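You operate a simulated robot arm through the tools that you are given. There is no shell and no other tool. Be economical: measure what you need, move in short steps, check, and stop when the job is done.

The job below is to be done with a simulated two-armed robot. You get a single attempt, and the scene is never put back.

Task
Take the attic carton on the wooden shelf under the socket rail and put it away on the lower shelf of the shelf unit. Take the white sign and leave it on the middle shelf of the reel stand. Put the grey base on the top of the side bench away on the top of the fitting bench. Put the narrow tall carton on top of the big silver reel. Take the blue beacon and leave it on the wooden shelf under the socket rail. Put the grey bulb on top of the purple dome. Take the middle lens carton on the top of the white bench and put it away on the top of the teal bench. Any order will do. Set down upright: attic carton, white sign, narrow tall carton, blue beacon, grey bulb, middle lens carton.

It is judged by the outcome, as a careful person would: the job done as asked, and still so three seconds after it is handed in. It fails if anything else is knocked over, pushed out of place, dropped, spilled or broken.

Robot
Two 7-joint arms with two-finger grippers on one trunk, on a base that drives. Base frame: it is fixed to the floor where the robot stands at the start and does not move with it; the origin is under the middle of the robot, x ahead of it, y to its left, z up; the surface under the hand at the start is at about z = 960. Units: mm, degrees, N and s.
The left shoulder is at the start at [44, 170, 1398], the right one opposite. With the tool pointing down near the work surface each hand reaches from about 100 to 660 mm from the robot's upright axis, wherever it stands, measured 20 degrees to its own side. Places, roughly: attic carton [500, 250, 1000]; big silver reel (25x25x11 cm) [200, -3500, 800]; blue beacon (8x8x10 cm) [400, 500, 1600]; grey base (9x9x5 cm) [-7400, -1800, 800]; grey bulb [-1000, 3750, 750]; lower shelf of the shelf unit [400, 800, 500]; middle lens carton [-1000, 5750, 750]; middle shelf of the reel stand [-7700, -5100, 400]; narrow tall carton [0, -3250, 750]; purple dome (7x7x8 cm) [-800, 4000, 800]; top of the fitting bench [-5000, -5000, 800]; top of the teal bench [-1000, 4300, 800]; white sign [-7750, -3000, 750]; wooden shelf under the socket rail (90x22 cm) [480, -120, 960]. Payload 2.69 kg a hand.
Tool frame (each hand has its own): the origin (TCP) lies between the finger pads and is the grasp point; the fingertips stand 20 mm ahead of it; z points along the fingers, y is the line along which they close. Largest opening 100 mm; the body of the gripper starts 63 mm behind the TCP.
Orientation is told as [roll, pitch, yaw] about the base's x, y, z axes, in that order, counted from this pose: with the fingers straight down and closing along the base's y, the tool's x points along the base's -x, its y along +y and its z along -z.

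Tools
- The arms move only by the tool jog_arm. It takes "left_deltas", "right_deltas" or both (then of equal length, played together; a hand with none holds still); each is a list of rows, each an object (a shift or turn left out is 0, a gripper value left out holds the last) with "translation": the shift along the tool's x, y, z in mm, a list of three; "dr": the turn, a rotation vector about the tool's x, y, z in degrees, a list of three. In form: [{"translation": [x, y, z], "dr": [wx, wy, wz]}, ...]. A call has 1 to 8 rows; each row shifts and turns the commanded pose from where the row before left it, along the tool's axes as they then stand. "left_fingers" and "right_fingers" are, for a hand that has rows, the closure, from 0 (fully open) to 1 (shut), set as the call begins (left out, the last holds). Rows are played at 5 a second. More than 50 mm and 8.6 degrees between two rows, or a gripper value outside its range, and nothing of the call is played. Where a pose cannot be reached the arm comes as near as it can. A force on the tool above 40 N (or 10 N above the force at the start of the call, whichever is more), or a blocked arm, ends the call early, and 0.2 s more pass. Each finger travels about 108 mm/s and halts on what it meets, pressing with about 28 N; the grip force reading is that of the motor and also rises with nothing between the fingers. The clock runs only during rows and for 0.2 s after the last one: add rows that do not move to give the fingers time. The reply holds the time, the measured pose of the TCP, the force on the tool along the base axes, the opening and the grip force, in the units named above and with some noise, with the torque about the TCP (base axes, N m) and any sound that the robot's microphone picked up, and new pictures: "views" is both (left out), scene, wrist or none (wrist: the cameras of the hands that moved).
- Cameras (640 x 400 px; columns grow to the right, rows downward): "scene" is now at [187, 8.8, 1315]; the picture's right is [0.09, -1.00, -0.00], its down [-0.32, -0.03, -0.95] and it looks along [0.94, 0.08, -0.32] (base axes); focal length 214 px, centre (320, 200). "left" rides on the left gripper at [70, 19, -99] in its tool frame; the picture's right is [-0.26, 0.97, 0.00], its down [-0.75, -0.20, -0.63] and it looks along [-0.61, -0.16, 0.78] (tool axes); focal length 230 px, centre (320, 200). "right" rides on the right gripper at [70, -19, -99] in its tool frame; the picture's right is [0.26, 0.97, 0.00], its down [-0.75, 0.20, -0.63] and it looks along [-0.61, 0.16, 0.78] (tool axes); focal length 230 px, centre (320, 200). There is no depth. A picture from a camera that has moved, and an enlarged one, comes with that camera's place and axes in the base frame and with its lens.
- lift_body(by): slides the trunk up (or, below 0, down) by that many mm; the arms and the scene camera ride with it, the base frame stays. It gives what a move gives, with no picture.
- base_move(legs): drives the robot by 1 to 6 legs, each [ahead, turn to the left] in mm and degrees, along the robot's own axes; the way and the turn of a leg run together, so that a leg with both is an arc; at most 1500 mm and 180 degrees a leg. The arms and the cameras ride along, it lands a little off, and it stops where it bumps. It gives what a move gives, and a new picture of the scene camera.
- aim_head(pan, tilt): turns the head with the scene camera to pan (to the left, within 60 degrees either way) and tilt (down, from -29 to 69), counted from straight ahead of the robot. It gives what a move gives, and a new picture of the scene camera.
- inspect(camera, box): a new picture of the part [left, top, right, bottom] of that camera's present view, enlarged. The clock stands still meanwhile.
- close_job(): hands the job in; it is judged then, once.

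Go step by step. Nothing tells you exact positions but the pictures and the camera data: compare them with the known pose of the tool, close in by small moves and look again before you grip or let go. The budget is 207 turns and 260 pictures, counting those below and the enlarged ones. Unless the task says otherwise, let go and move clear before handing in, and close with one line.

The tools are called after ">>>" as a command line: name --argument value ..., lists and objects as JSON in quotes. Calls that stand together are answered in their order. jog_arm: Moves the arms, as the interface text tells. Its arguments: {"type":"object","properties":{"left_deltas":{"type":"array"},"left_fingers":{"type":"number"},"right_deltas":{"type":"array"},"right_fingers":{"type":"number"},"views":{"type":"string","enum":["both","scene","wrist","none"]}},"required":[]} The other tools are called the same way: lift_body (by) slides the trunk up or down; base_move (legs) drives the base; aim_head (pan, tilt) turns the head that bears the scene camera; inspect (camera, box) takes an enlarged picture of a part of a camera's view; close_job () hands the job in.

At the start:

```text
clock: 0.0
left_tool_pos: [273.8, 336.0, 1000.0]
left_tcp_rot: [0.0, 0.0, -0.1]
left_contact_force: [0.6, 0.3, -0.2]
left_wrist_torque: [0.01, 0.02, -0.01]
left_opening: 100.0
left_grasp_force: 0.0
right_tool_pos: [431.5, 2.3, 998.9]
right_tcp_rot: [0.0, 0.2, -0.2]
right_contact_force: [0.2, -0.1, -0.2]
right_wrist_torque: [-0.01, -0.02, -0.03]
right_opening: 100.0
right_grasp_force: 0.0
trunk travel left (down, up): [-625.0, 65.0]
robot x, y, heading: [-4.7, 0.4, -0.1]
head pan, tilt: [5.1, 17.8]
```

scene: 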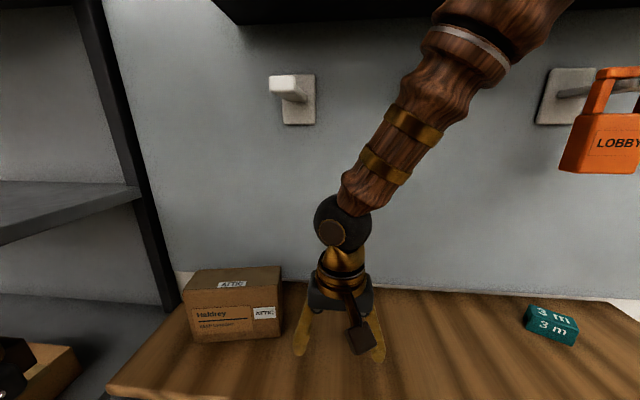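
right: 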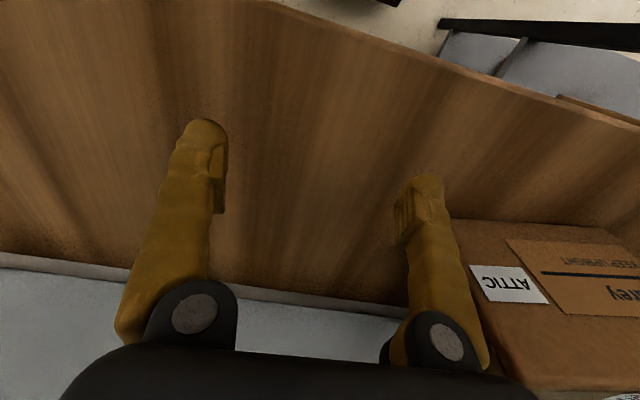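
left: 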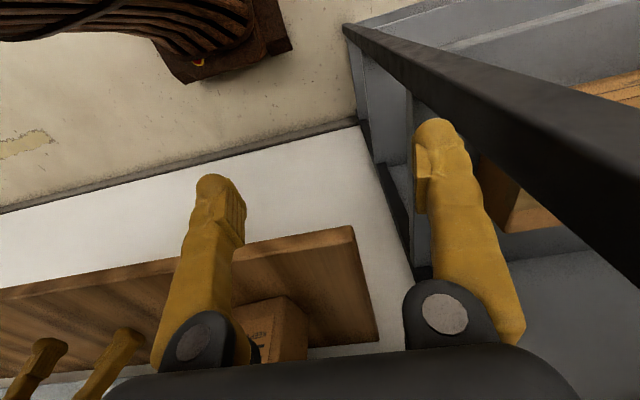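

I see the attic carton on the wooden shelf ahead-left, with the dark shelf unit to the left. I'll look around before moving.

>>> aim_head --pan 50 --tilt 25

>>> aim_head --pan 45 --tilt -20

```text
clock: 1.1
left_tool_pos: [258.9, 334.9, 1004.9]
left_tcp_rot: [0.0, -0.9, -0.1]
left_contact_force: [0.1, -1.5, 0.0]
left_wrist_torque: [0.0, -0.05, -0.04]
left_opening: 100.0
left_grasp_force: 0.1
right_tool_pos: [417.4, 0.6, 1004.3]
right_tcp_rot: [-0.1, -0.6, -0.2]
right_contact_force: [-0.4, -0.1, -0.5]
right_wrist_torque: [0.0, -0.03, 0.02]
right_opening: 100.1
right_grasp_force: 0.0
trunk travel left (down, up): [-625.0, 65.0]
robot x, y, heading: [0.0, -2.1, -0.1]
head pan, tilt: [50.0, 25.0]
camera scene: at [152.9, 71.2, 1303.9], right [0.77, -0.64, -0.01], down [-0.29, -0.32, -0.9], along [0.58, 0.69, -0.43], focal length 214 px, centre (320, 200)
```

scene: 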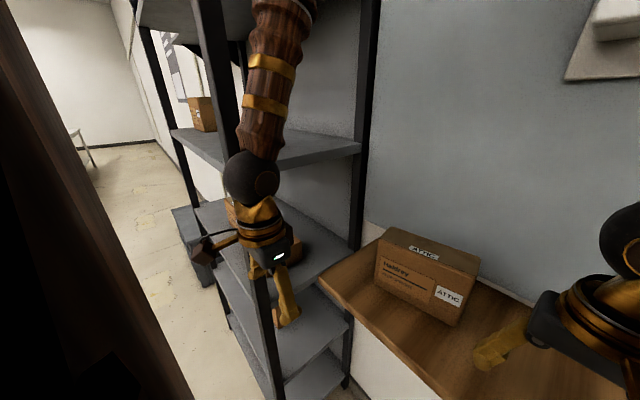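

```text
clock: 2.2
left_tool_pos: [259.1, 336.0, 1004.5]
left_tcp_rot: [0.0, -0.9, -0.1]
left_contact_force: [0.8, 0.5, -0.1]
left_wrist_torque: [-0.01, 0.02, -0.01]
left_opening: 100.0
left_grasp_force: 0.0
right_tool_pos: [418.3, 0.9, 1005.1]
right_tcp_rot: [-0.1, -0.6, -0.3]
right_contact_force: [0.1, -0.7, -0.8]
right_wrist_torque: [0.03, -0.02, -0.01]
right_opening: 100.1
right_grasp_force: 0.1
trunk travel left (down, up): [-625.0, 65.0]
robot x, y, heading: [2.9, 0.6, 0.0]
head pan, tilt: [45.0, -20.0]
camera scene: at [148.8, 54.4, 1373.5], right [0.71, -0.71, -0.01], down [0.23, 0.24, -0.94], along [0.67, 0.66, 0.33], focal length 214 px, centre (320, 200)
```

scene: 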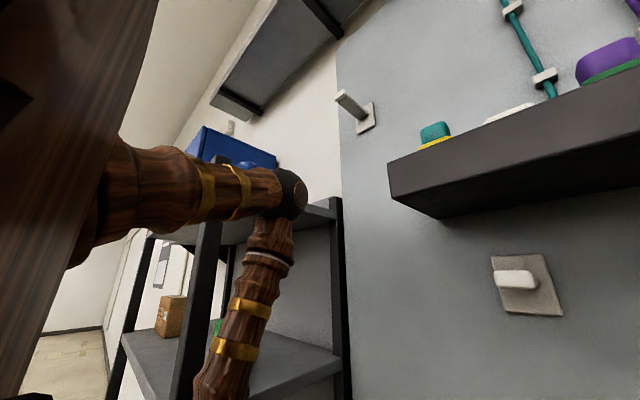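

The shelf unit stands to the left with a blue item high on it. I'll back away a bit to view everything, then decide how to grip the carton.

>>> base_move --legs '[[-500, 0]]'

>>> aim_head --pan 38 --tilt 22

>>> aim_head --pan 35 --tilt -15

```text
clock: 5.3
left_tool_pos: [-258.0, 335.8, 1004.0]
left_tcp_rot: [0.0, -0.8, -0.2]
left_contact_force: [-0.7, -1.1, 0.2]
left_wrist_torque: [-0.02, -0.03, 0.02]
left_opening: 100.2
left_grasp_force: 0.1
right_tool_pos: [-100.6, 0.6, 1004.8]
right_tcp_rot: [0.0, -0.6, -0.4]
right_contact_force: [0.0, 0.0, -0.5]
right_wrist_torque: [-0.01, 0.02, -0.01]
right_opening: 100.1
right_grasp_force: 0.1
trunk travel left (down, up): [-625.0, 65.0]
robot x, y, heading: [-515.8, -1.1, -0.1]
head pan, tilt: [45.0, -20.0]
camera scene: at [-369.2, 54.4, 1373.7], right [0.71, -0.71, -0.01], down [0.23, 0.24, -0.94], along [0.67, 0.66, 0.33], focal length 214 px, centre (320, 200)
```

scene: 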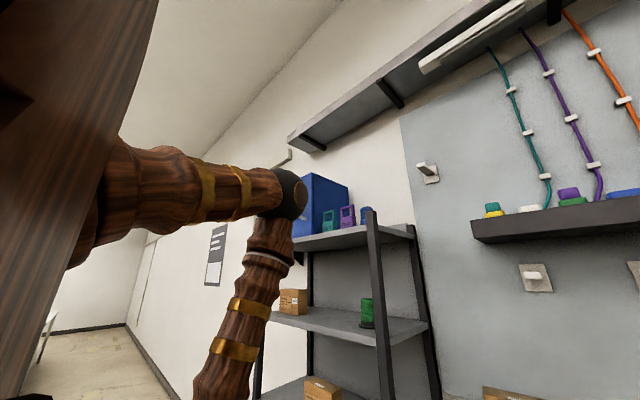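

```text
clock: 6.3
left_tool_pos: [-272.1, 334.4, 1009.0]
left_tcp_rot: [0.1, -1.8, -0.1]
left_contact_force: [0.0, 0.5, -0.4]
left_wrist_torque: [0.0, 0.01, 0.0]
left_opening: 100.1
left_grasp_force: 0.0
right_tool_pos: [-115.1, -1.0, 1011.3]
right_tcp_rot: [-0.3, -1.5, -0.6]
right_contact_force: [0.0, -0.1, 0.4]
right_wrist_torque: [-0.02, 0.02, 0.03]
right_opening: 100.1
right_grasp_force: 0.1
trunk travel left (down, up): [-625.0, 65.0]
robot x, y, heading: [-518.2, -1.7, 0.1]
head pan, tilt: [38.0, 22.0]
camera scene: at [-350.3, 57.9, 1308.5], right [0.61, -0.79, -0.01], down [-0.31, -0.23, -0.92], along [0.73, 0.57, -0.39], focal length 214 px, centre (320, 200)
```

scene: 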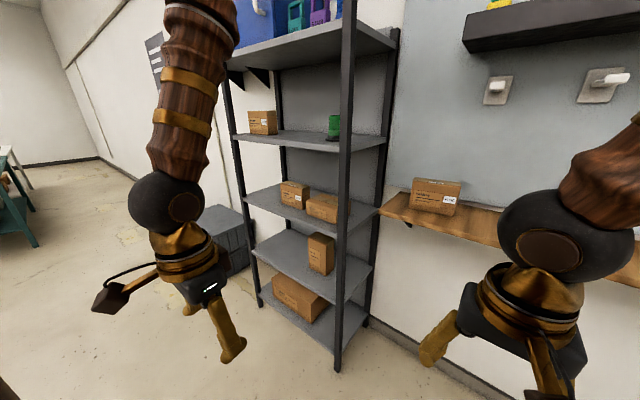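

```text
clock: 7.4
left_tool_pos: [-273.3, 335.8, 1009.2]
left_tcp_rot: [0.0, -1.7, 0.0]
left_contact_force: [0.1, 0.5, 0.6]
left_wrist_torque: [-0.02, -0.04, -0.01]
left_opening: 100.1
left_grasp_force: 0.1
right_tool_pos: [-114.1, 0.6, 1012.1]
right_tcp_rot: [-0.1, -1.4, -0.5]
right_contact_force: [0.1, 0.4, 1.1]
right_wrist_torque: [0.02, 0.02, 0.02]
right_opening: 99.9
right_grasp_force: 0.0
trunk travel left (down, up): [-625.0, 65.0]
robot x, y, heading: [-519.6, 0.1, -0.1]
head pan, tilt: [35.0, -15.0]
camera scene: at [-356.5, 46.9, 1366.5], right [0.57, -0.82, -0.01], down [0.19, 0.15, -0.97], along [0.8, 0.55, 0.24], focal length 214 px, centre (320, 200)
```

scene: 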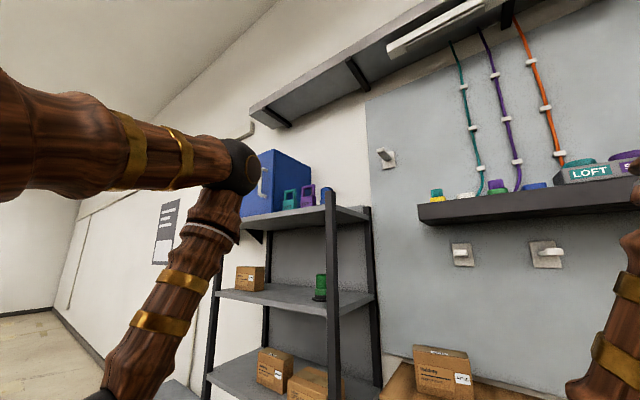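

The lower shelf is the fourth level down, at z≈500, with free room left of its carton, and the blue beacon is the rightmost item on the top shelf. I'll look to the right and check the beacon closely.

>>> inspect --camera "scene" --box '[230, 140, 390, 240]'

>>> aim_head --pan -50 --tilt 15

```text
4.00 times, centred on (310, 190) of scene
camera zoom: at [-356.5, 46.9, 1366.5], right [0.57, -0.82, -0.01], down [0.19, 0.15, -0.97], along [0.8, 0.55, 0.24], focal length 858 px, centre (360, 240)
```

zoom: 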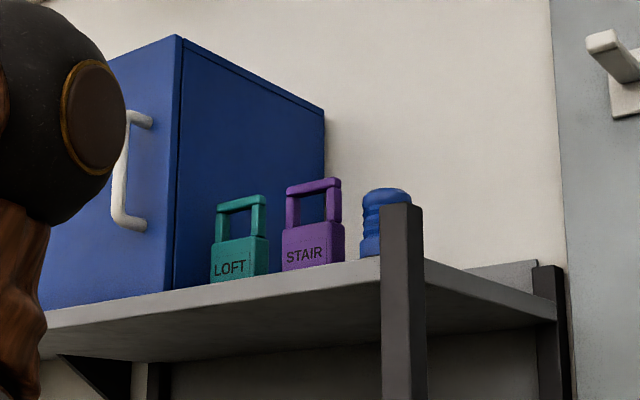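

```text
clock: 9.0
left_tool_pos: [-273.8, 334.6, 1009.1]
left_tcp_rot: [0.0, -1.8, -0.1]
left_contact_force: [-0.2, -0.3, 0.5]
left_wrist_torque: [-0.03, 0.0, -0.02]
left_opening: 99.8
left_grasp_force: 0.1
right_tool_pos: [-115.0, -0.7, 1010.6]
right_tcp_rot: [-0.2, -1.4, -0.5]
right_contact_force: [0.3, -0.1, -0.4]
right_wrist_torque: [0.01, 0.01, 0.03]
right_opening: 100.1
right_grasp_force: 0.1
trunk travel left (down, up): [-625.0, 65.0]
robot x, y, heading: [-517.1, 3.7, 0.1]
head pan, tilt: [-50.0, 15.0]
camera scene: at [-363.3, -70.8, 1320.1], right [-0.77, -0.64, 0.01], down [-0.18, 0.2, -0.96], along [0.62, -0.74, -0.27], focal length 214 px, centre (320, 200)
```

scene: 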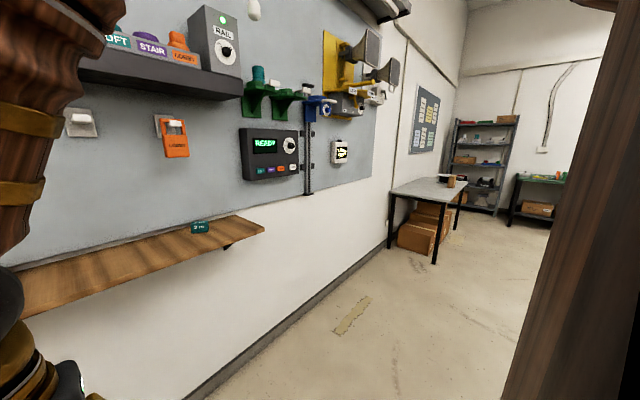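

The area to the right is clear. I'll tilt the right hand 60° forward and drive around to approach the carton along its long axis from the right.

>>> jog_arm --right_deltas '[{"dr": [0, -8, 0]}, {"dr": [0, -8, 0]}, {"dr": [0, -8, 0]}, {"dr": [0, -8, 0]}, {"dr": [0, -8, 0]}, {"dr": [0, -8, 0]}, {"dr": [0, -8, 0]}]' --views "none"

>>> base_move --legs '[[0, -54], [780, 0]]'

>>> lift_body --by 60

>>> aim_head --pan -10 --tilt 25

```text
clock: 9.6
left_tool_pos: [-290.9, 335.8, 1014.8]
left_tcp_rot: [-0.1, -2.8, 0.0]
left_contact_force: [0.2, -0.5, 0.0]
left_wrist_torque: [-0.01, -0.08, -0.03]
left_opening: 100.0
left_grasp_force: 0.0
right_tool_pos: [-120.5, -11.7, 1018.9]
right_tcp_rot: [0.4, -17.4, -4.0]
right_contact_force: [-0.5, -0.1, 0.1]
right_wrist_torque: [-0.01, -0.04, 0.0]
right_opening: 100.0
right_grasp_force: 0.1
trunk travel left (down, up): [-625.0, 65.0]
robot x, y, heading: [-517.1, 0.3, 0.1]
head pan, tilt: [-50.0, 15.0]
stopped in row 3 (right hand): the arm was blocked; the commanded pose is now the measured one
```

```text
clock: 15.9
left_tool_pos: [302.6, -569.6, 1017.1]
left_tcp_rot: [-0.1, -3.2, -54.6]
left_contact_force: [1.0, -0.6, -0.5]
left_wrist_torque: [0.01, 0.02, 0.03]
left_opening: 100.0
left_grasp_force: 0.1
right_tool_pos: [124.5, -912.7, 1029.3]
right_tcp_rot: [0.8, -18.9, -58.3]
right_contact_force: [0.6, -0.3, 0.6]
right_wrist_torque: [0.01, -0.02, -0.01]
right_opening: 100.1
right_grasp_force: 0.2
trunk travel left (down, up): [-625.0, 65.0]
robot x, y, heading: [-85.1, -597.0, -54.1]
head pan, tilt: [-50.0, 15.0]
stopped in leg 2: the robot was blocked; the commanded pose is now the measured one
camera scene: at [-59.7, -755.5, 1321.7], right [-0.97, 0.24, 0.0], down [0.06, 0.26, -0.96], along [-0.23, -0.94, -0.26], focal length 214 px, centre (320, 200)
```

scene: 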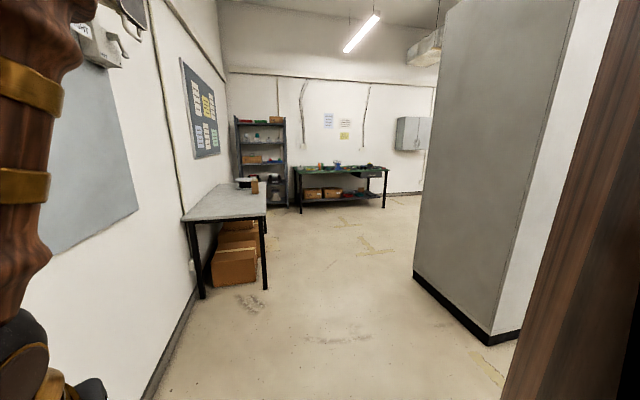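

```text
clock: 16.8
left_tool_pos: [256.9, -503.7, 1048.1]
left_tcp_rot: [-0.3, 7.0, -54.5]
left_contact_force: [0.5, -0.5, 0.1]
left_wrist_torque: [0.03, 0.02, 0.01]
left_opening: 100.0
left_grasp_force: 0.1
right_tool_pos: [122.6, -904.3, 1087.6]
right_tcp_rot: [0.7, -19.2, -58.3]
right_contact_force: [0.0, 0.4, -0.7]
right_wrist_torque: [0.04, 0.06, 0.0]
right_opening: 99.7
right_grasp_force: 0.0
trunk travel left (down, up): [-679.0, 11.0]
robot x, y, heading: [-86.7, -599.0, -53.9]
head pan, tilt: [-50.0, 15.0]
stopped: the arm was blocked; the commanded pose is now the measured one
```

```text
clock: 17.9
left_tool_pos: [259.5, -507.9, 1044.7]
left_tcp_rot: [-0.4, 6.9, -54.7]
left_contact_force: [-0.4, -0.7, -0.3]
left_wrist_torque: [-0.04, 0.0, 0.01]
left_opening: 100.3
left_grasp_force: 0.0
right_tool_pos: [123.7, -906.5, 1084.4]
right_tcp_rot: [0.6, -19.4, -58.3]
right_contact_force: [0.9, 1.0, 0.0]
right_wrist_torque: [-0.01, 0.01, 0.04]
right_opening: 99.8
right_grasp_force: 0.0
trunk travel left (down, up): [-679.0, 11.0]
robot x, y, heading: [-84.9, -603.9, -54.0]
head pan, tilt: [-10.0, 25.0]
camera scene: at [-5.3, -728.3, 1361.3], right [-0.9, -0.44, 0.0], down [-0.18, 0.37, -0.91], along [0.4, -0.82, -0.41], focal length 214 px, centre (320, 200)
```

scene: 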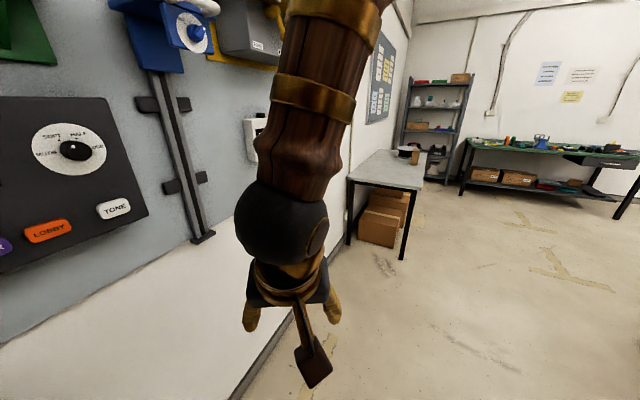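

The left arm seems to have touched something near the wall (probably under the dark shelf). I'll lower slightly, back away and look.

>>> lift_body --by -40

>>> base_move --legs '[[-350, 0]]'

>>> aim_head --pan 55 --tilt 10

```text
clock: 18.7
left_tool_pos: [256.8, -509.5, 1008.5]
left_tcp_rot: [-0.1, 6.3, -54.6]
left_contact_force: [-0.7, 0.4, 0.1]
left_wrist_torque: [-0.09, -0.09, 0.03]
left_opening: 100.0
left_grasp_force: 0.0
right_tool_pos: [121.1, -906.0, 1046.6]
right_tcp_rot: [1.0, -19.4, -58.1]
right_contact_force: [-0.8, -0.8, 0.4]
right_wrist_torque: [-0.03, -0.04, 0.0]
right_opening: 99.9
right_grasp_force: 0.1
trunk travel left (down, up): [-639.0, 51.0]
robot x, y, heading: [-82.2, -600.5, -54.1]
head pan, tilt: [-10.0, 25.0]
```

```text
clock: 20.9
left_tool_pos: [59.2, -235.4, 1007.0]
left_tcp_rot: [-0.2, 6.6, -54.7]
left_contact_force: [0.1, 0.0, 1.3]
left_wrist_torque: [-0.02, 0.02, -0.03]
left_opening: 100.0
left_grasp_force: 0.0
right_tool_pos: [-79.3, -632.1, 1045.2]
right_tcp_rot: [1.0, -19.0, -58.5]
right_contact_force: [0.2, 0.0, -0.2]
right_wrist_torque: [0.03, 0.02, 0.0]
right_opening: 100.0
right_grasp_force: 0.1
trunk travel left (down, up): [-639.0, 51.0]
robot x, y, heading: [-289.9, -318.8, -54.1]
head pan, tilt: [-10.0, 25.0]
camera scene: at [-193.1, -476.4, 1317.2], right [-0.9, -0.44, 0.0], down [-0.19, 0.39, -0.9], along [0.39, -0.81, -0.44], focal length 214 px, centre (320, 200)
```

scene: 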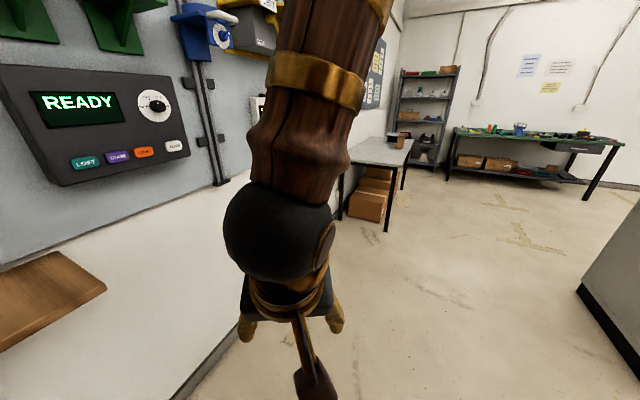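

```text
clock: 22.3
left_tool_pos: [50.3, -222.7, 1010.5]
left_tcp_rot: [-0.1, 5.7, -54.7]
left_contact_force: [0.0, 0.0, 0.7]
left_wrist_torque: [0.01, 0.02, 0.03]
left_opening: 100.0
left_grasp_force: 0.2
right_tool_pos: [-86.5, -618.3, 1051.3]
right_tcp_rot: [1.2, -20.0, -58.5]
right_contact_force: [-0.1, 0.0, -0.2]
right_wrist_torque: [-0.02, -0.04, 0.04]
right_opening: 100.0
right_grasp_force: 0.0
trunk travel left (down, up): [-639.0, 51.0]
robot x, y, heading: [-288.7, -319.9, -54.1]
head pan, tilt: [55.0, 10.0]
camera scene: at [-139.8, -393.2, 1342.1], right [0.01, -1.0, -0.01], down [-0.18, 0.01, -0.98], along [0.98, 0.02, -0.18], focal length 214 px, centre (320, 200)
```

scene: 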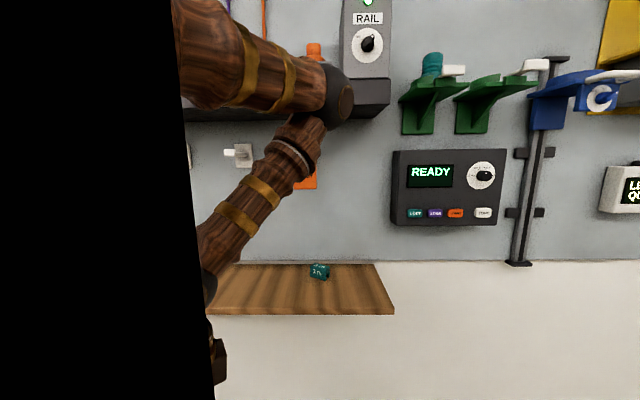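

Nothing is disturbed; the elbow just met the dark shelf. I'll lower the trunk so the hand can lie flatter, then raise and tilt the right hand in free space.

>>> base_move --legs '[[0, 76]]'

>>> lift_body --by -270

>>> jog_arm --right_deltas '[{"translation": [-27, 0, -38]}, {"translation": [-27, 0, -38]}, {"translation": [-27, 0, -38]}, {"translation": [-27, 0, -38]}, {"translation": [-27, 0, -38]}, {"translation": [-17, 0, -47]}]' --views "none"

>>> jog_arm --right_deltas '[{"dr": [0, -8, 0]}, {"dr": [0, -8, 0]}, {"dr": [0, -8, 0]}, {"dr": [0, -8, 0]}, {"dr": [0, -8, 0]}]' --views "none"

```text
clock: 26.1
left_tool_pos: [-309.3, 32.4, 1010.0]
left_tcp_rot: [-0.2, 5.8, 22.7]
left_contact_force: [0.3, -0.6, 0.4]
left_wrist_torque: [0.0, -0.03, -0.01]
left_opening: 100.1
left_grasp_force: 0.1
right_tool_pos: [50.0, -187.3, 1052.7]
right_tcp_rot: [1.5, -19.9, 18.3]
right_contact_force: [1.7, 0.4, 0.5]
right_wrist_torque: [0.01, -0.02, 0.01]
right_opening: 100.1
right_grasp_force: 0.1
trunk travel left (down, up): [-639.0, 51.0]
robot x, y, heading: [-285.1, -325.4, 23.6]
head pan, tilt: [55.0, 10.0]
camera scene: at [-182.5, -197.8, 1342.2], right [0.98, -0.2, -0.01], down [-0.05, -0.18, -0.98], along [0.2, 0.96, -0.18], focal length 214 px, centre (320, 200)
```

scene: 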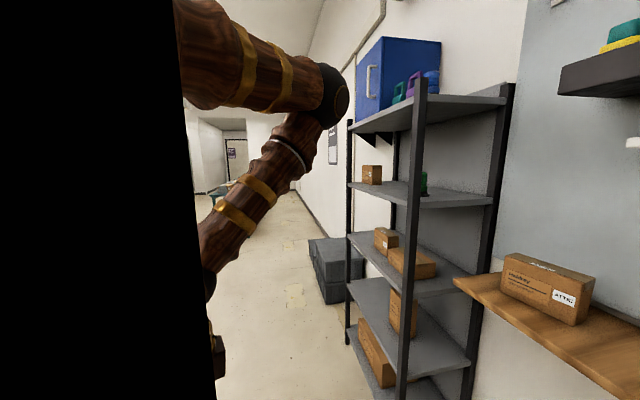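

```text
clock: 28.9
left_tool_pos: [-320.3, 30.9, 740.9]
left_tcp_rot: [0.1, 4.2, 22.6]
left_contact_force: [0.2, 0.2, 0.0]
left_wrist_torque: [-0.03, 0.04, 0.02]
left_opening: 99.8
left_grasp_force: 0.1
right_tool_pos: [36.2, -193.8, 788.2]
right_tcp_rot: [1.9, -20.8, 18.0]
right_contact_force: [-0.1, -0.1, 1.2]
right_wrist_torque: [0.0, -0.01, 0.02]
right_opening: 99.8
right_grasp_force: 0.0
trunk travel left (down, up): [-369.0, 321.0]
robot x, y, heading: [-289.9, -329.0, 23.5]
head pan, tilt: [55.0, 10.0]
```

```text
clock: 30.3
left_tool_pos: [-321.1, 30.1, 738.3]
left_tcp_rot: [0.2, 4.1, 22.6]
left_contact_force: [0.5, -0.3, 0.1]
left_wrist_torque: [0.02, -0.02, 0.01]
left_opening: 100.2
left_grasp_force: 0.1
right_tool_pos: [91.8, -178.2, 1065.2]
right_tcp_rot: [1.7, -20.9, 18.2]
right_contact_force: [0.4, 0.2, -0.2]
right_wrist_torque: [0.0, -0.03, 0.01]
right_opening: 99.8
right_grasp_force: 0.0
trunk travel left (down, up): [-369.0, 321.0]
robot x, y, heading: [-285.6, -327.2, 23.3]
head pan, tilt: [55.0, 10.0]
```

```text
clock: 31.5
left_tool_pos: [-321.0, 32.2, 740.4]
left_tcp_rot: [0.3, 4.3, 22.6]
left_contact_force: [0.0, 0.3, -0.8]
left_wrist_torque: [0.02, 0.01, -0.02]
left_opening: 100.4
left_grasp_force: 0.1
right_tool_pos: [91.1, -181.5, 1063.9]
right_tcp_rot: [3.1, -61.1, 16.2]
right_contact_force: [0.2, -0.2, 0.2]
right_wrist_torque: [0.02, 0.01, 0.02]
right_opening: 99.7
right_grasp_force: 0.2
trunk travel left (down, up): [-369.0, 321.0]
robot x, y, heading: [-287.2, -327.4, 23.3]
head pan, tilt: [55.0, 10.0]
```

The hand is now tilted about 61°. I'll drive closer to the carton and view.

>>> base_move --legs '[[330, 0], [0, 22]]'

>>> aim_head --pan -5 --tilt 30

```text
clock: 34.8
left_tool_pos: [-150.7, 119.2, 738.3]
left_tcp_rot: [-0.5, 5.3, 44.2]
left_contact_force: [-0.2, -0.7, 0.1]
left_wrist_torque: [-0.01, 0.02, -0.02]
left_opening: 99.9
left_grasp_force: 0.0
right_tool_pos: [310.8, 73.6, 1063.0]
right_tcp_rot: [2.9, -60.9, 37.8]
right_contact_force: [0.0, -0.1, 0.5]
right_wrist_torque: [0.01, 0.0, 0.03]
right_opening: 99.9
right_grasp_force: 0.0
trunk travel left (down, up): [-369.0, 321.0]
robot x, y, heading: [10.3, -199.6, 45.0]
head pan, tilt: [55.0, 10.0]
camera scene: at [59.6, -45.5, 1072.2], right [0.99, 0.17, -0.01], down [0.02, -0.18, -0.98], along [-0.17, 0.97, -0.18], focal length 214 px, centre (320, 200)
```

scene: 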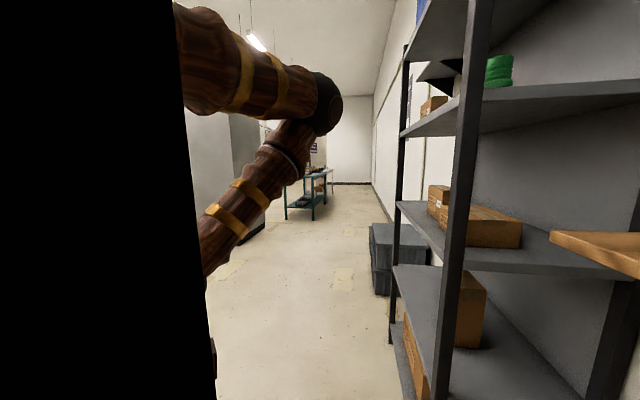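

```text
clock: 36.1
left_tool_pos: [-158.4, 115.9, 737.2]
left_tcp_rot: [-0.2, 4.0, 44.1]
left_contact_force: [0.4, 0.5, -0.6]
left_wrist_torque: [0.0, -0.01, 0.0]
left_opening: 100.1
left_grasp_force: 0.0
right_tool_pos: [300.1, 60.9, 1065.6]
right_tcp_rot: [2.8, -61.0, 37.9]
right_contact_force: [0.0, -0.8, 0.5]
right_wrist_torque: [0.0, 0.03, 0.0]
right_opening: 100.3
right_grasp_force: 0.0
trunk travel left (down, up): [-369.0, 321.0]
robot x, y, heading: [7.9, -199.8, 44.5]
head pan, tilt: [-5.0, 30.0]
camera scene: at [144.5, -79.7, 1039.3], right [0.64, -0.77, 0.0], down [-0.39, -0.33, -0.86], along [0.66, 0.55, -0.51], focal length 214 px, centre (320, 200)
```

scene: 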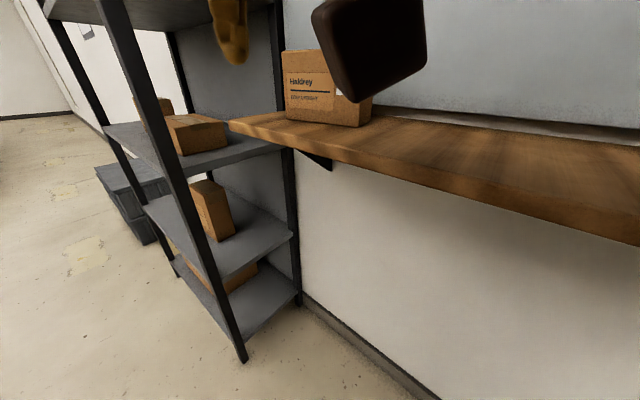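

The carton's centre is about (495,190), depth ≈74 mm, its long axis yawed ≈99°. I'll yaw the right hand to line up with that axis.

>>> jog_arm --right_deltas '[{"dr": [-6.8, 0, -3.8]}, {"dr": [-6.8, 0, -3.8]}, {"dr": [-6.8, 0, -3.8]}, {"dr": [-6.8, 0, -3.8]}, {"dr": [-6.8, 0, -3.8]}, {"dr": [-6.8, 0, -3.8]}, {"dr": [-6.8, 0, -3.8]}, {"dr": [-6.8, 0, -3.8]}]' --views "both"

```text
clock: 37.9
left_tool_pos: [-156.8, 117.6, 731.8]
left_tcp_rot: [0.2, 3.9, 44.0]
left_contact_force: [-0.9, -1.2, -5.0]
left_wrist_torque: [0.09, -0.03, -0.03]
left_opening: 99.7
left_grasp_force: 0.0
right_tool_pos: [300.4, 54.6, 1069.5]
right_tcp_rot: [-0.7, -63.3, 103.7]
right_contact_force: [-2.6, -0.6, 0.0]
right_wrist_torque: [0.1, -0.1, -0.2]
right_opening: 100.0
right_grasp_force: 0.1
trunk travel left (down, up): [-369.0, 321.0]
robot x, y, heading: [13.8, -199.1, 44.9]
head pan, tilt: [-5.0, 30.0]
camera scene: at [136.6, -74.7, 1039.1], right [0.64, -0.77, 0.01], down [-0.39, -0.34, -0.86], along [0.66, 0.55, -0.51], focal length 214 px, centre (320, 200)
camera right: at [345.0, -58.3, 1052.7], right [-0.91, -0.33, -0.24], down [-0.15, -0.27, 0.95], along [-0.38, 0.9, 0.19], focal length 230 px, centre (320, 200)
```

scene: 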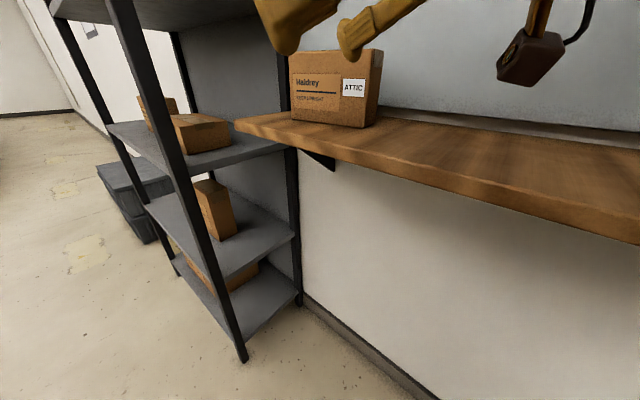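
right: 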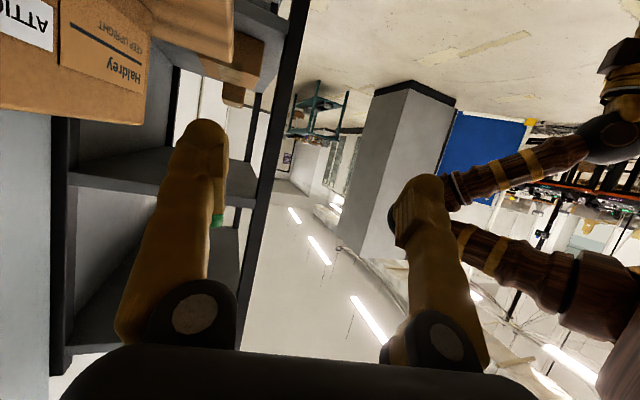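

The hand aligned. I'll lessen the tilt (to 50°) for camera clearance and move over to just right of the carton.

>>> jog_arm --right_deltas '[{"dr": [0, 6.5, 0]}, {"dr": [0, 6.5, 0]}, {"translation": [7.5, -39.4, -9]}, {"translation": [7.5, -39.4, -9]}, {"translation": [7.5, -39.4, -9]}, {"translation": [7.5, -39.4, -9]}, {"translation": [7.5, -39.4, -9]}]' --views "both"

```text
clock: 38.6
left_tool_pos: [-146.2, 90.0, 752.7]
left_tcp_rot: [1.5, 4.2, 43.6]
left_contact_force: [-0.6, 1.2, -0.8]
left_wrist_torque: [-0.03, -0.02, 0.0]
left_opening: 100.0
left_grasp_force: 0.1
right_tool_pos: [327.4, 3.1, 1001.5]
right_tcp_rot: [19.0, -45.8, 85.6]
right_contact_force: [0.7, 0.7, 0.8]
right_wrist_torque: [-0.16, -0.01, 0.06]
right_opening: 99.8
right_grasp_force: 0.0
trunk travel left (down, up): [-369.0, 321.0]
robot x, y, heading: [14.9, -196.1, 43.2]
head pan, tilt: [-5.0, 30.0]
stopped in row 3 (right hand): the arm was blocked; the commanded pose is now the measured one
camera scene: at [160.5, -168.2, 1051.1], right [0.62, -0.78, -0.07], down [-0.41, -0.24, -0.88], along [0.67, 0.57, -0.47], focal length 214 px, centre (320, 200)
camera right: at [368.4, -112.0, 1013.1], right [-0.94, -0.33, 0.03], down [0.02, 0.05, 1.0], along [-0.34, 0.94, -0.04], focal length 230 px, centre (320, 200)
```

scene: 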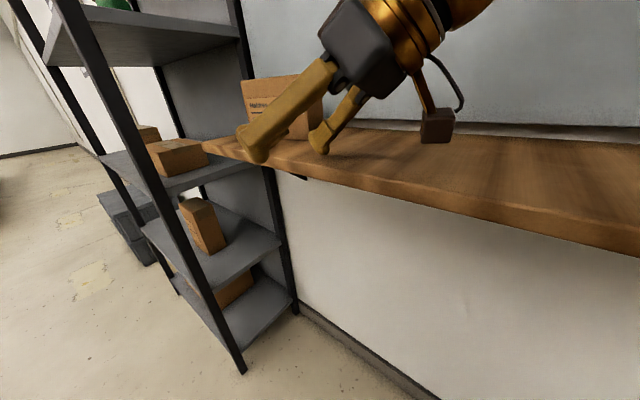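
right: 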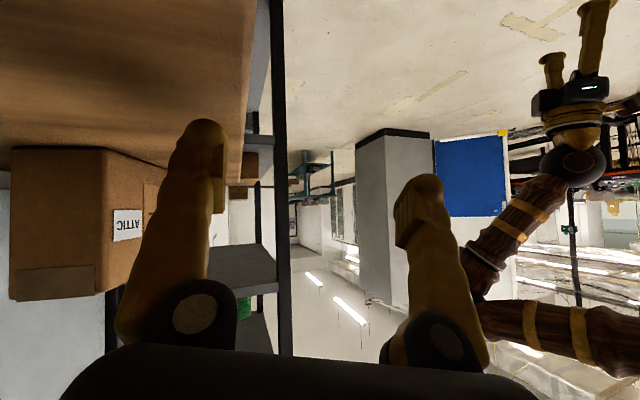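

The arm was blocked and the body leaned slightly, so I'll move the hand back away from the wall at once.

>>> jog_arm --right_deltas '[{"translation": [0, 40, 0]}, {"translation": [0, 40, -10]}, {"translation": [0, 40, -20]}, {"translation": [0, 0, 0]}]' --views "scene"

```text
clock: 39.0
left_tool_pos: [-182.7, 200.7, 691.8]
left_tcp_rot: [-6.2, 8.0, 43.1]
left_contact_force: [1.1, 5.1, 1.1]
left_wrist_torque: [-0.41, 0.13, -0.03]
left_opening: 99.9
left_grasp_force: 0.0
right_tool_pos: [240.2, 151.2, 977.9]
right_tcp_rot: [13.5, -36.9, 91.6]
right_contact_force: [1.0, 0.2, 2.7]
right_wrist_torque: [-0.16, -0.02, 0.09]
right_opening: 99.4
right_grasp_force: 0.1
trunk travel left (down, up): [-369.0, 321.0]
robot x, y, heading: [15.1, -195.7, 43.5]
head pan, tilt: [-5.0, 30.0]
stopped in row 1 (left hand): the arm was blocked; the commanded pose is now the measured one
camera scene: at [125.2, -28.6, 1045.1], right [0.62, -0.78, 0.06], down [-0.38, -0.36, -0.85], along [0.68, 0.51, -0.52], focal length 214 px, centre (320, 200)
```

scene: 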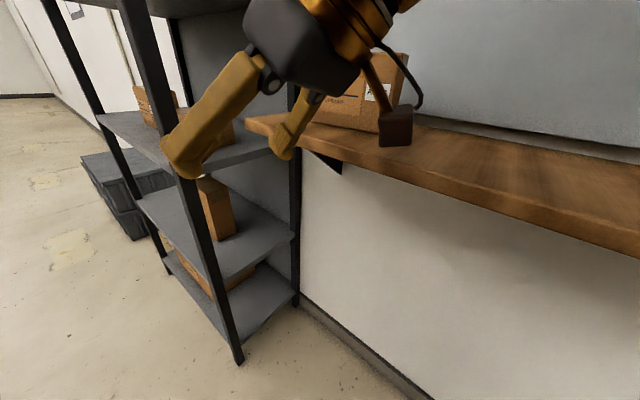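

The body is swaying; I'll let it settle.

>>> jog_arm --right_deltas '[{}, {}, {}, {}]' --views "both"

```text
clock: 40.0
left_tool_pos: [-169.6, 151.3, 712.4]
left_tcp_rot: [-2.8, 6.5, 42.7]
left_contact_force: [0.1, 0.2, 0.8]
left_wrist_torque: [0.13, 0.06, -0.02]
left_opening: 100.0
left_grasp_force: 0.1
right_tool_pos: [261.8, 79.3, 992.3]
right_tcp_rot: [15.1, -41.1, 89.8]
right_contact_force: [0.0, -1.4, -0.7]
right_wrist_torque: [0.04, 0.0, -0.02]
right_opening: 100.2
right_grasp_force: 0.0
trunk travel left (down, up): [-369.0, 321.0]
robot x, y, heading: [11.9, -197.1, 43.3]
head pan, tilt: [-5.0, 30.0]
camera scene: at [147.9, -85.9, 1040.2], right [0.62, -0.79, 0.0], down [-0.4, -0.31, -0.86], along [0.68, 0.53, -0.51], focal length 214 px, centre (320, 200)
camera right: at [303.6, -32.5, 1014.2], right [-0.93, -0.36, 0.02], down [-0.03, 0.13, 0.99], along [-0.35, 0.93, -0.13], focal length 230 px, centre (320, 200)
```

scene: 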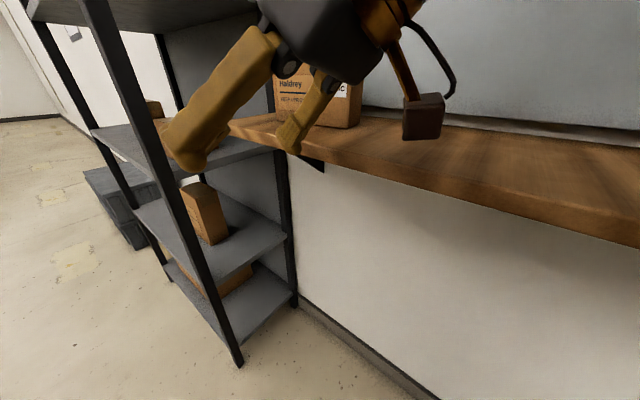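
right: 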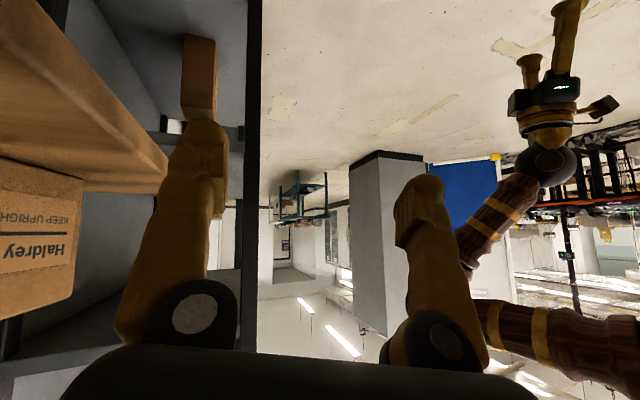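

Settled; that cross-body posture is poor. New plan: top-down grasp with the left hand, turn the carton 90° on its shelf, then regrasp from the front with a tilted hand. First back off and restore the right hand.

>>> base_move --legs '[[-350, 0]]'

>>> jog_arm --right_deltas '[{"dr": [4, 0, 4]}, {"dr": [4, 0, 4]}, {"dr": [4, 0, 4]}, {"dr": [4, 0, 4]}, {"dr": [4, 0, 4]}, {"dr": [4, 0, 4]}, {"dr": [4, 0, 4]}, {"dr": [4, 0, 4]}]' --views "none"

```text
clock: 42.4
left_tool_pos: [-433.3, -95.7, 712.7]
left_tcp_rot: [-2.9, 6.4, 42.6]
left_contact_force: [0.4, 0.2, 0.4]
left_wrist_torque: [0.02, -0.03, -0.02]
left_opening: 100.1
left_grasp_force: 0.0
right_tool_pos: [-2.8, -166.2, 990.3]
right_tcp_rot: [15.0, -41.0, 89.9]
right_contact_force: [-0.6, -0.2, -0.5]
right_wrist_torque: [-0.02, -0.03, 0.01]
right_opening: 100.2
right_grasp_force: 0.2
trunk travel left (down, up): [-369.0, 321.0]
robot x, y, heading: [-250.7, -444.8, 42.9]
head pan, tilt: [-5.0, 30.0]
camera scene: at [-114.6, -330.2, 1039.4], right [0.62, -0.79, 0.0], down [-0.4, -0.32, -0.86], along [0.68, 0.53, -0.51], focal length 214 px, centre (320, 200)
```

scene: 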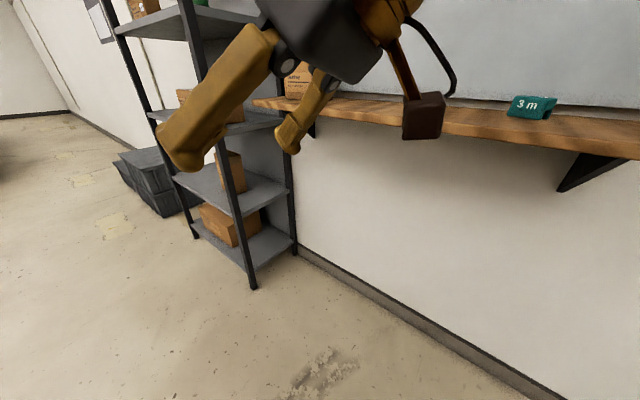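

```text
clock: 44.2
left_tool_pos: [-442.1, -102.0, 713.7]
left_tcp_rot: [-2.9, 5.6, 42.7]
left_contact_force: [-0.7, 0.3, -0.4]
left_wrist_torque: [0.01, 0.0, -0.02]
left_opening: 100.2
left_grasp_force: 0.0
right_tool_pos: [-12.7, -176.4, 997.1]
right_tcp_rot: [6.9, -35.6, 50.2]
right_contact_force: [0.2, 0.2, 0.2]
right_wrist_torque: [0.03, 0.0, 0.03]
right_opening: 100.0
right_grasp_force: 0.1
trunk travel left (down, up): [-369.0, 321.0]
robot x, y, heading: [-251.8, -444.0, 42.8]
head pan, tilt: [-5.0, 30.0]
```

Restore heights: raise the trunk, move the right hand aside, bring the left hand forward and up, then drive to face the shelf.

>>> lift_body --by 200

>>> jog_arm --left_deltas '[{"translation": [-30, -20, -30]}, {"translation": [-30, -20, -30]}, {"translation": [-30, -20, -30]}, {"translation": [-30, -20, -30]}, {"translation": [-30, -20, -30]}, {"translation": [-30, -20, -30]}]' --right_deltas '[{"translation": [15, -35, 0], "dr": [0, 5, 0]}, {"translation": [15, -35, 0], "dr": [0, 5, 0]}, {"translation": [15, -35, 0], "dr": [0, 5, 0]}, {"translation": [15, -35, 0], "dr": [0, 5, 0]}, {"translation": [15, -35, 0], "dr": [0, 5, 0]}, {"translation": [15, -35, 0], "dr": [0, 5, 0]}]' --views "none"

>>> base_move --legs '[[0, 28], [465, 0], [0, -71]]'

>>> aim_head --pan 15 --tilt 30

```text
clock: 46.3
left_tool_pos: [-440.5, -102.1, 914.4]
left_tcp_rot: [-2.9, 5.7, 42.6]
left_contact_force: [-0.4, -0.6, -0.7]
left_wrist_torque: [-0.02, 0.0, -0.01]
left_opening: 100.0
left_grasp_force: 0.0
right_tool_pos: [-11.8, -175.9, 1197.7]
right_tcp_rot: [6.9, -35.6, 50.4]
right_contact_force: [0.3, 0.6, -0.5]
right_wrist_torque: [0.01, -0.04, 0.0]
right_opening: 100.1
right_grasp_force: 0.0
trunk travel left (down, up): [-569.0, 121.0]
robot x, y, heading: [-250.1, -443.4, 43.2]
head pan, tilt: [-5.0, 30.0]
```

```text
clock: 47.7
left_tool_pos: [-217.9, -53.1, 1079.7]
left_tcp_rot: [-2.9, 5.6, 42.7]
left_contact_force: [-0.1, -1.0, -0.1]
left_wrist_torque: [0.03, -0.02, 0.0]
left_opening: 100.1
left_grasp_force: 0.0
right_tool_pos: [107.3, -361.8, 1139.2]
right_tcp_rot: [5.8, -5.5, 53.6]
right_contact_force: [0.2, -0.6, -0.6]
right_wrist_torque: [0.01, 0.03, -0.01]
right_opening: 99.9
right_grasp_force: 0.1
trunk travel left (down, up): [-569.0, 121.0]
robot x, y, heading: [-251.5, -445.9, 43.2]
head pan, tilt: [-5.0, 30.0]
```

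```text
clock: 55.1
left_tool_pos: [194.9, 261.7, 1078.7]
left_tcp_rot: [-2.9, 5.7, -0.1]
left_contact_force: [-0.2, -0.2, -0.7]
left_wrist_torque: [-0.01, 0.04, -0.01]
left_opening: 100.1
left_grasp_force: 0.1
right_tool_pos: [222.3, -184.9, 1138.1]
right_tcp_rot: [5.7, -5.5, 11.0]
right_contact_force: [0.4, -0.8, -0.2]
right_wrist_torque: [0.0, 0.02, 0.04]
right_opening: 100.1
right_grasp_force: 0.1
trunk travel left (down, up): [-569.0, 121.0]
robot x, y, heading: [-101.5, 3.8, 0.1]
head pan, tilt: [-5.0, 30.0]
camera scene: at [84.6, -3.2, 1239.2], right [-0.08, -1.0, 0.0], down [-0.51, 0.04, -0.86], along [0.85, -0.07, -0.51], focal length 214 px, centre (320, 200)
```

scene: 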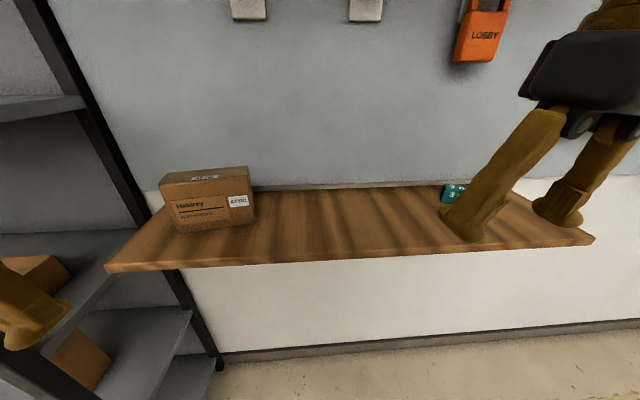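

```text
clock: 55.9
left_tool_pos: [175.7, 262.1, 1085.0]
left_tcp_rot: [-3.1, 4.7, 0.0]
left_contact_force: [0.0, -0.2, 0.4]
left_wrist_torque: [-0.02, -0.04, 0.01]
left_opening: 99.7
left_grasp_force: 0.1
right_tool_pos: [204.4, -184.5, 1144.6]
right_tcp_rot: [5.6, -6.4, 11.0]
right_contact_force: [-0.1, -0.5, 0.0]
right_wrist_torque: [0.01, -0.04, -0.04]
right_opening: 100.1
right_grasp_force: 0.1
trunk travel left (down, up): [-569.0, 121.0]
robot x, y, heading: [-103.3, 4.6, 0.4]
head pan, tilt: [15.0, 30.0]
camera scene: at [81.6, 28.5, 1239.3], right [0.26, -0.96, 0.0], down [-0.5, -0.13, -0.86], along [0.83, 0.23, -0.51], focal length 214 px, centre (320, 200)
```

scene: 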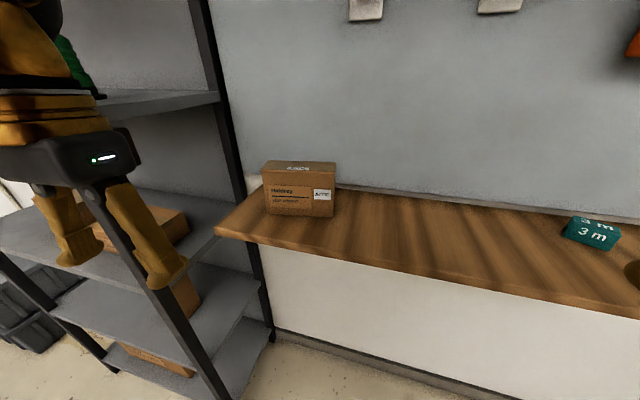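

I'll zoom on the carton to measure its height and depth.

>>> inspect --camera "scene" --box '[240, 150, 360, 225]'

```text
5.33 times, centred on (300, 188) of scene
camera zoom: at [81.6, 28.5, 1239.3], right [0.26, -0.96, 0.0], down [-0.5, -0.13, -0.86], along [0.83, 0.23, -0.51], focal length 1144 px, centre (427, 267)
```

zoom: 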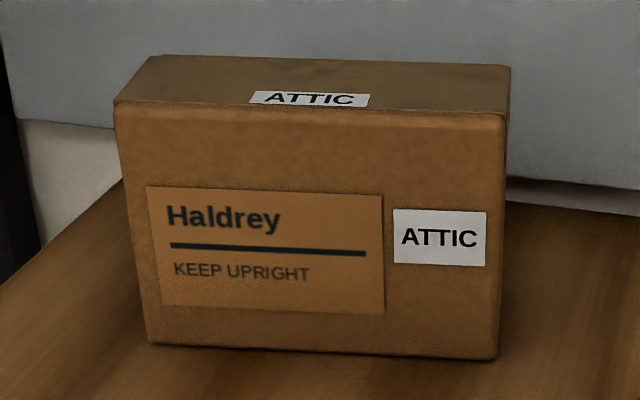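

Carton measured: 148×53×111 mm, centre (481,183), base z 960. I'll yaw the left hand −80° to close across its 53 mm depth from above.

>>> lift_body --by -60

>>> jog_arm --left_deltas '[{"translation": [-30, 0, -40], "dr": [-3, -4.7, 0]}, {"translation": [-20, 0, -40]}, {"translation": [0, 0, -40], "dr": [0, 0, 8]}, {"dr": [0, 0, 8]}, {"dr": [0, 0, 8]}, {"dr": [0, 0, 8]}, {"dr": [0, 0, 8]}]' --views "none"

>>> jog_arm --left_deltas '[{"dr": [0, 0, 8]}, {"dr": [0, 0, 8]}, {"dr": [0, 0, 8]}, {"dr": [0, 0, 8]}, {"dr": [0, 0, 8]}]' --views "both"

```text
clock: 56.9
left_tool_pos: [176.5, 261.7, 1024.2]
left_tcp_rot: [-2.9, 4.7, 0.0]
left_contact_force: [0.2, 0.7, 0.2]
left_wrist_torque: [0.05, 0.01, -0.01]
left_opening: 99.8
left_grasp_force: 0.0
right_tool_pos: [204.5, -184.4, 1084.5]
right_tcp_rot: [5.6, -6.4, 10.9]
right_contact_force: [0.6, 0.2, 0.2]
right_wrist_torque: [-0.04, 0.02, -0.01]
right_opening: 100.0
right_grasp_force: 0.1
trunk travel left (down, up): [-509.0, 181.0]
robot x, y, heading: [-98.5, 3.1, -0.0]
head pan, tilt: [15.0, 30.0]
```

```text
clock: 58.5
left_tool_pos: [229.2, 265.1, 1140.1]
left_tcp_rot: [0.0, 0.0, -40.1]
left_contact_force: [-0.4, -0.2, -0.3]
left_wrist_torque: [-0.02, 0.02, -0.01]
left_opening: 100.2
left_grasp_force: 0.0
right_tool_pos: [204.2, -185.2, 1084.0]
right_tcp_rot: [5.6, -6.4, 10.9]
right_contact_force: [0.4, 0.0, -0.2]
right_wrist_torque: [0.0, -0.02, 0.0]
right_opening: 100.0
right_grasp_force: 0.1
trunk travel left (down, up): [-509.0, 181.0]
robot x, y, heading: [-98.5, 5.7, 0.1]
head pan, tilt: [15.0, 30.0]
```

```text
clock: 59.7
left_tool_pos: [231.6, 263.0, 1139.3]
left_tcp_rot: [-0.1, 0.1, -80.1]
left_contact_force: [0.2, 0.4, -0.2]
left_wrist_torque: [0.0, 0.02, 0.0]
left_opening: 100.0
left_grasp_force: 0.1
right_tool_pos: [204.5, -184.6, 1084.2]
right_tcp_rot: [5.6, -6.4, 10.9]
right_contact_force: [0.1, -0.2, -0.8]
right_wrist_torque: [-0.01, 0.02, 0.05]
right_opening: 99.9
right_grasp_force: 0.1
trunk travel left (down, up): [-509.0, 181.0]
robot x, y, heading: [-95.7, 1.4, 0.6]
head pan, tilt: [15.0, 30.0]
camera scene: at [80.9, 28.4, 1179.2], right [0.26, -0.96, 0.0], down [-0.5, -0.13, -0.86], along [0.83, 0.23, -0.51], focal length 214 px, centre (320, 200)
camera left: at [237.3, 335.0, 1238.3], right [1.0, -0.09, 0.0], down [-0.07, -0.77, 0.63], along [-0.06, -0.63, -0.78], focal length 230 px, centre (320, 200)
```

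scene: 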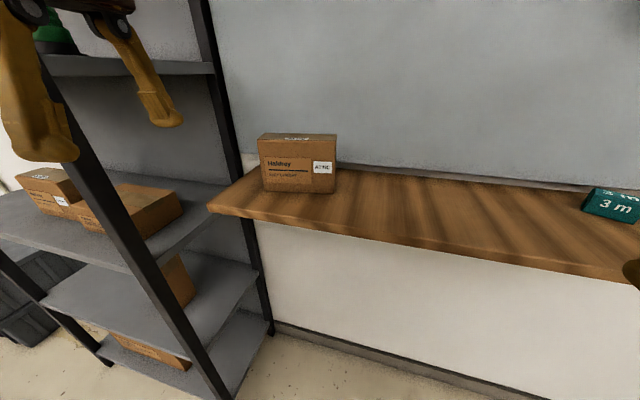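
left: 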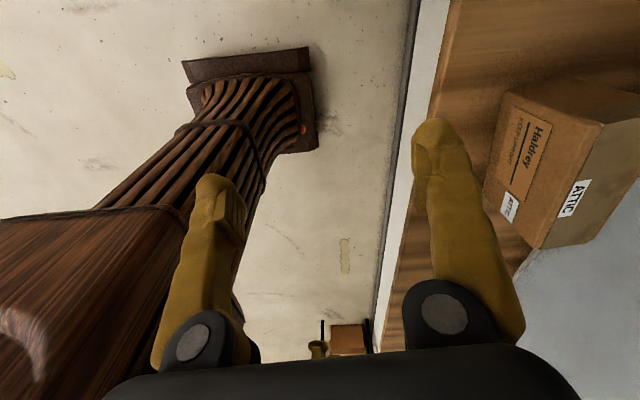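

Orientation is right. Now move over the carton at safe height.

>>> jog_arm --left_deltas '[{"translation": [-20.4, 38.7, 0]}, {"translation": [-20.4, 38.7, 0]}, {"translation": [-20.4, 38.7, 0]}, {"translation": [-20.4, 38.7, 0]}, {"translation": [-20.4, 38.7, 0]}, {"translation": [-20.4, 38.7, 0]}]' --views "both"

```text
clock: 61.1
left_tool_pos: [485.4, 178.8, 1138.5]
left_tcp_rot: [-0.1, 0.0, -80.0]
left_contact_force: [-0.2, 0.4, 0.6]
left_wrist_torque: [0.01, 0.01, 0.01]
left_opening: 99.7
left_grasp_force: 0.1
right_tool_pos: [206.0, -186.4, 1083.2]
right_tcp_rot: [5.7, -6.3, 10.8]
right_contact_force: [0.1, -0.6, -0.2]
right_wrist_torque: [-0.03, 0.0, -0.03]
right_opening: 100.1
right_grasp_force: 0.1
trunk travel left (down, up): [-509.0, 181.0]
robot x, y, heading: [-98.5, 4.4, 0.7]
head pan, tilt: [15.0, 30.0]
camera scene: at [82.3, 27.6, 1179.0], right [0.26, -0.96, -0.01], down [-0.5, -0.13, -0.86], along [0.83, 0.23, -0.52], focal length 214 px, centre (320, 200)
camera left: at [491.5, 250.3, 1237.0], right [1.0, -0.09, 0.0], down [-0.07, -0.77, 0.63], along [-0.06, -0.63, -0.78], focal length 230 px, centre (320, 200)
```

scene: 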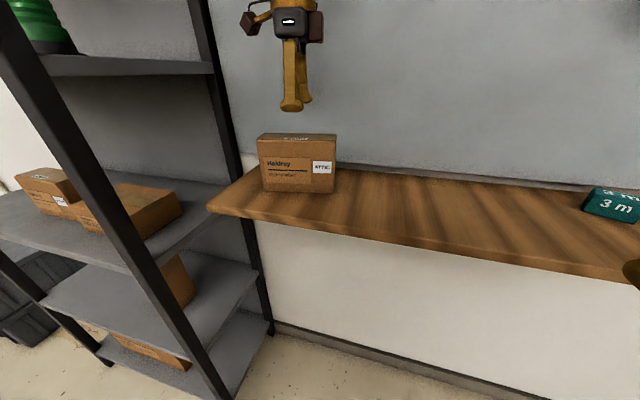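
left: 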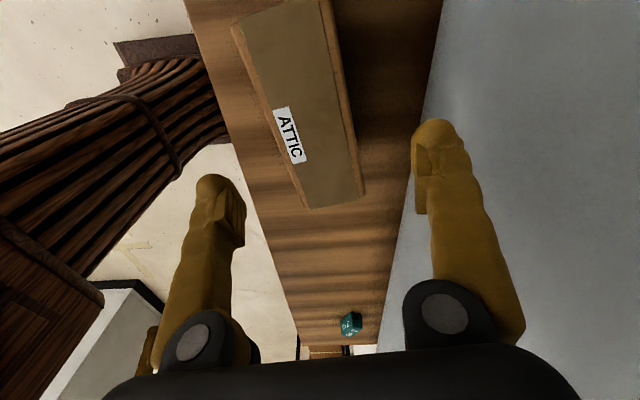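

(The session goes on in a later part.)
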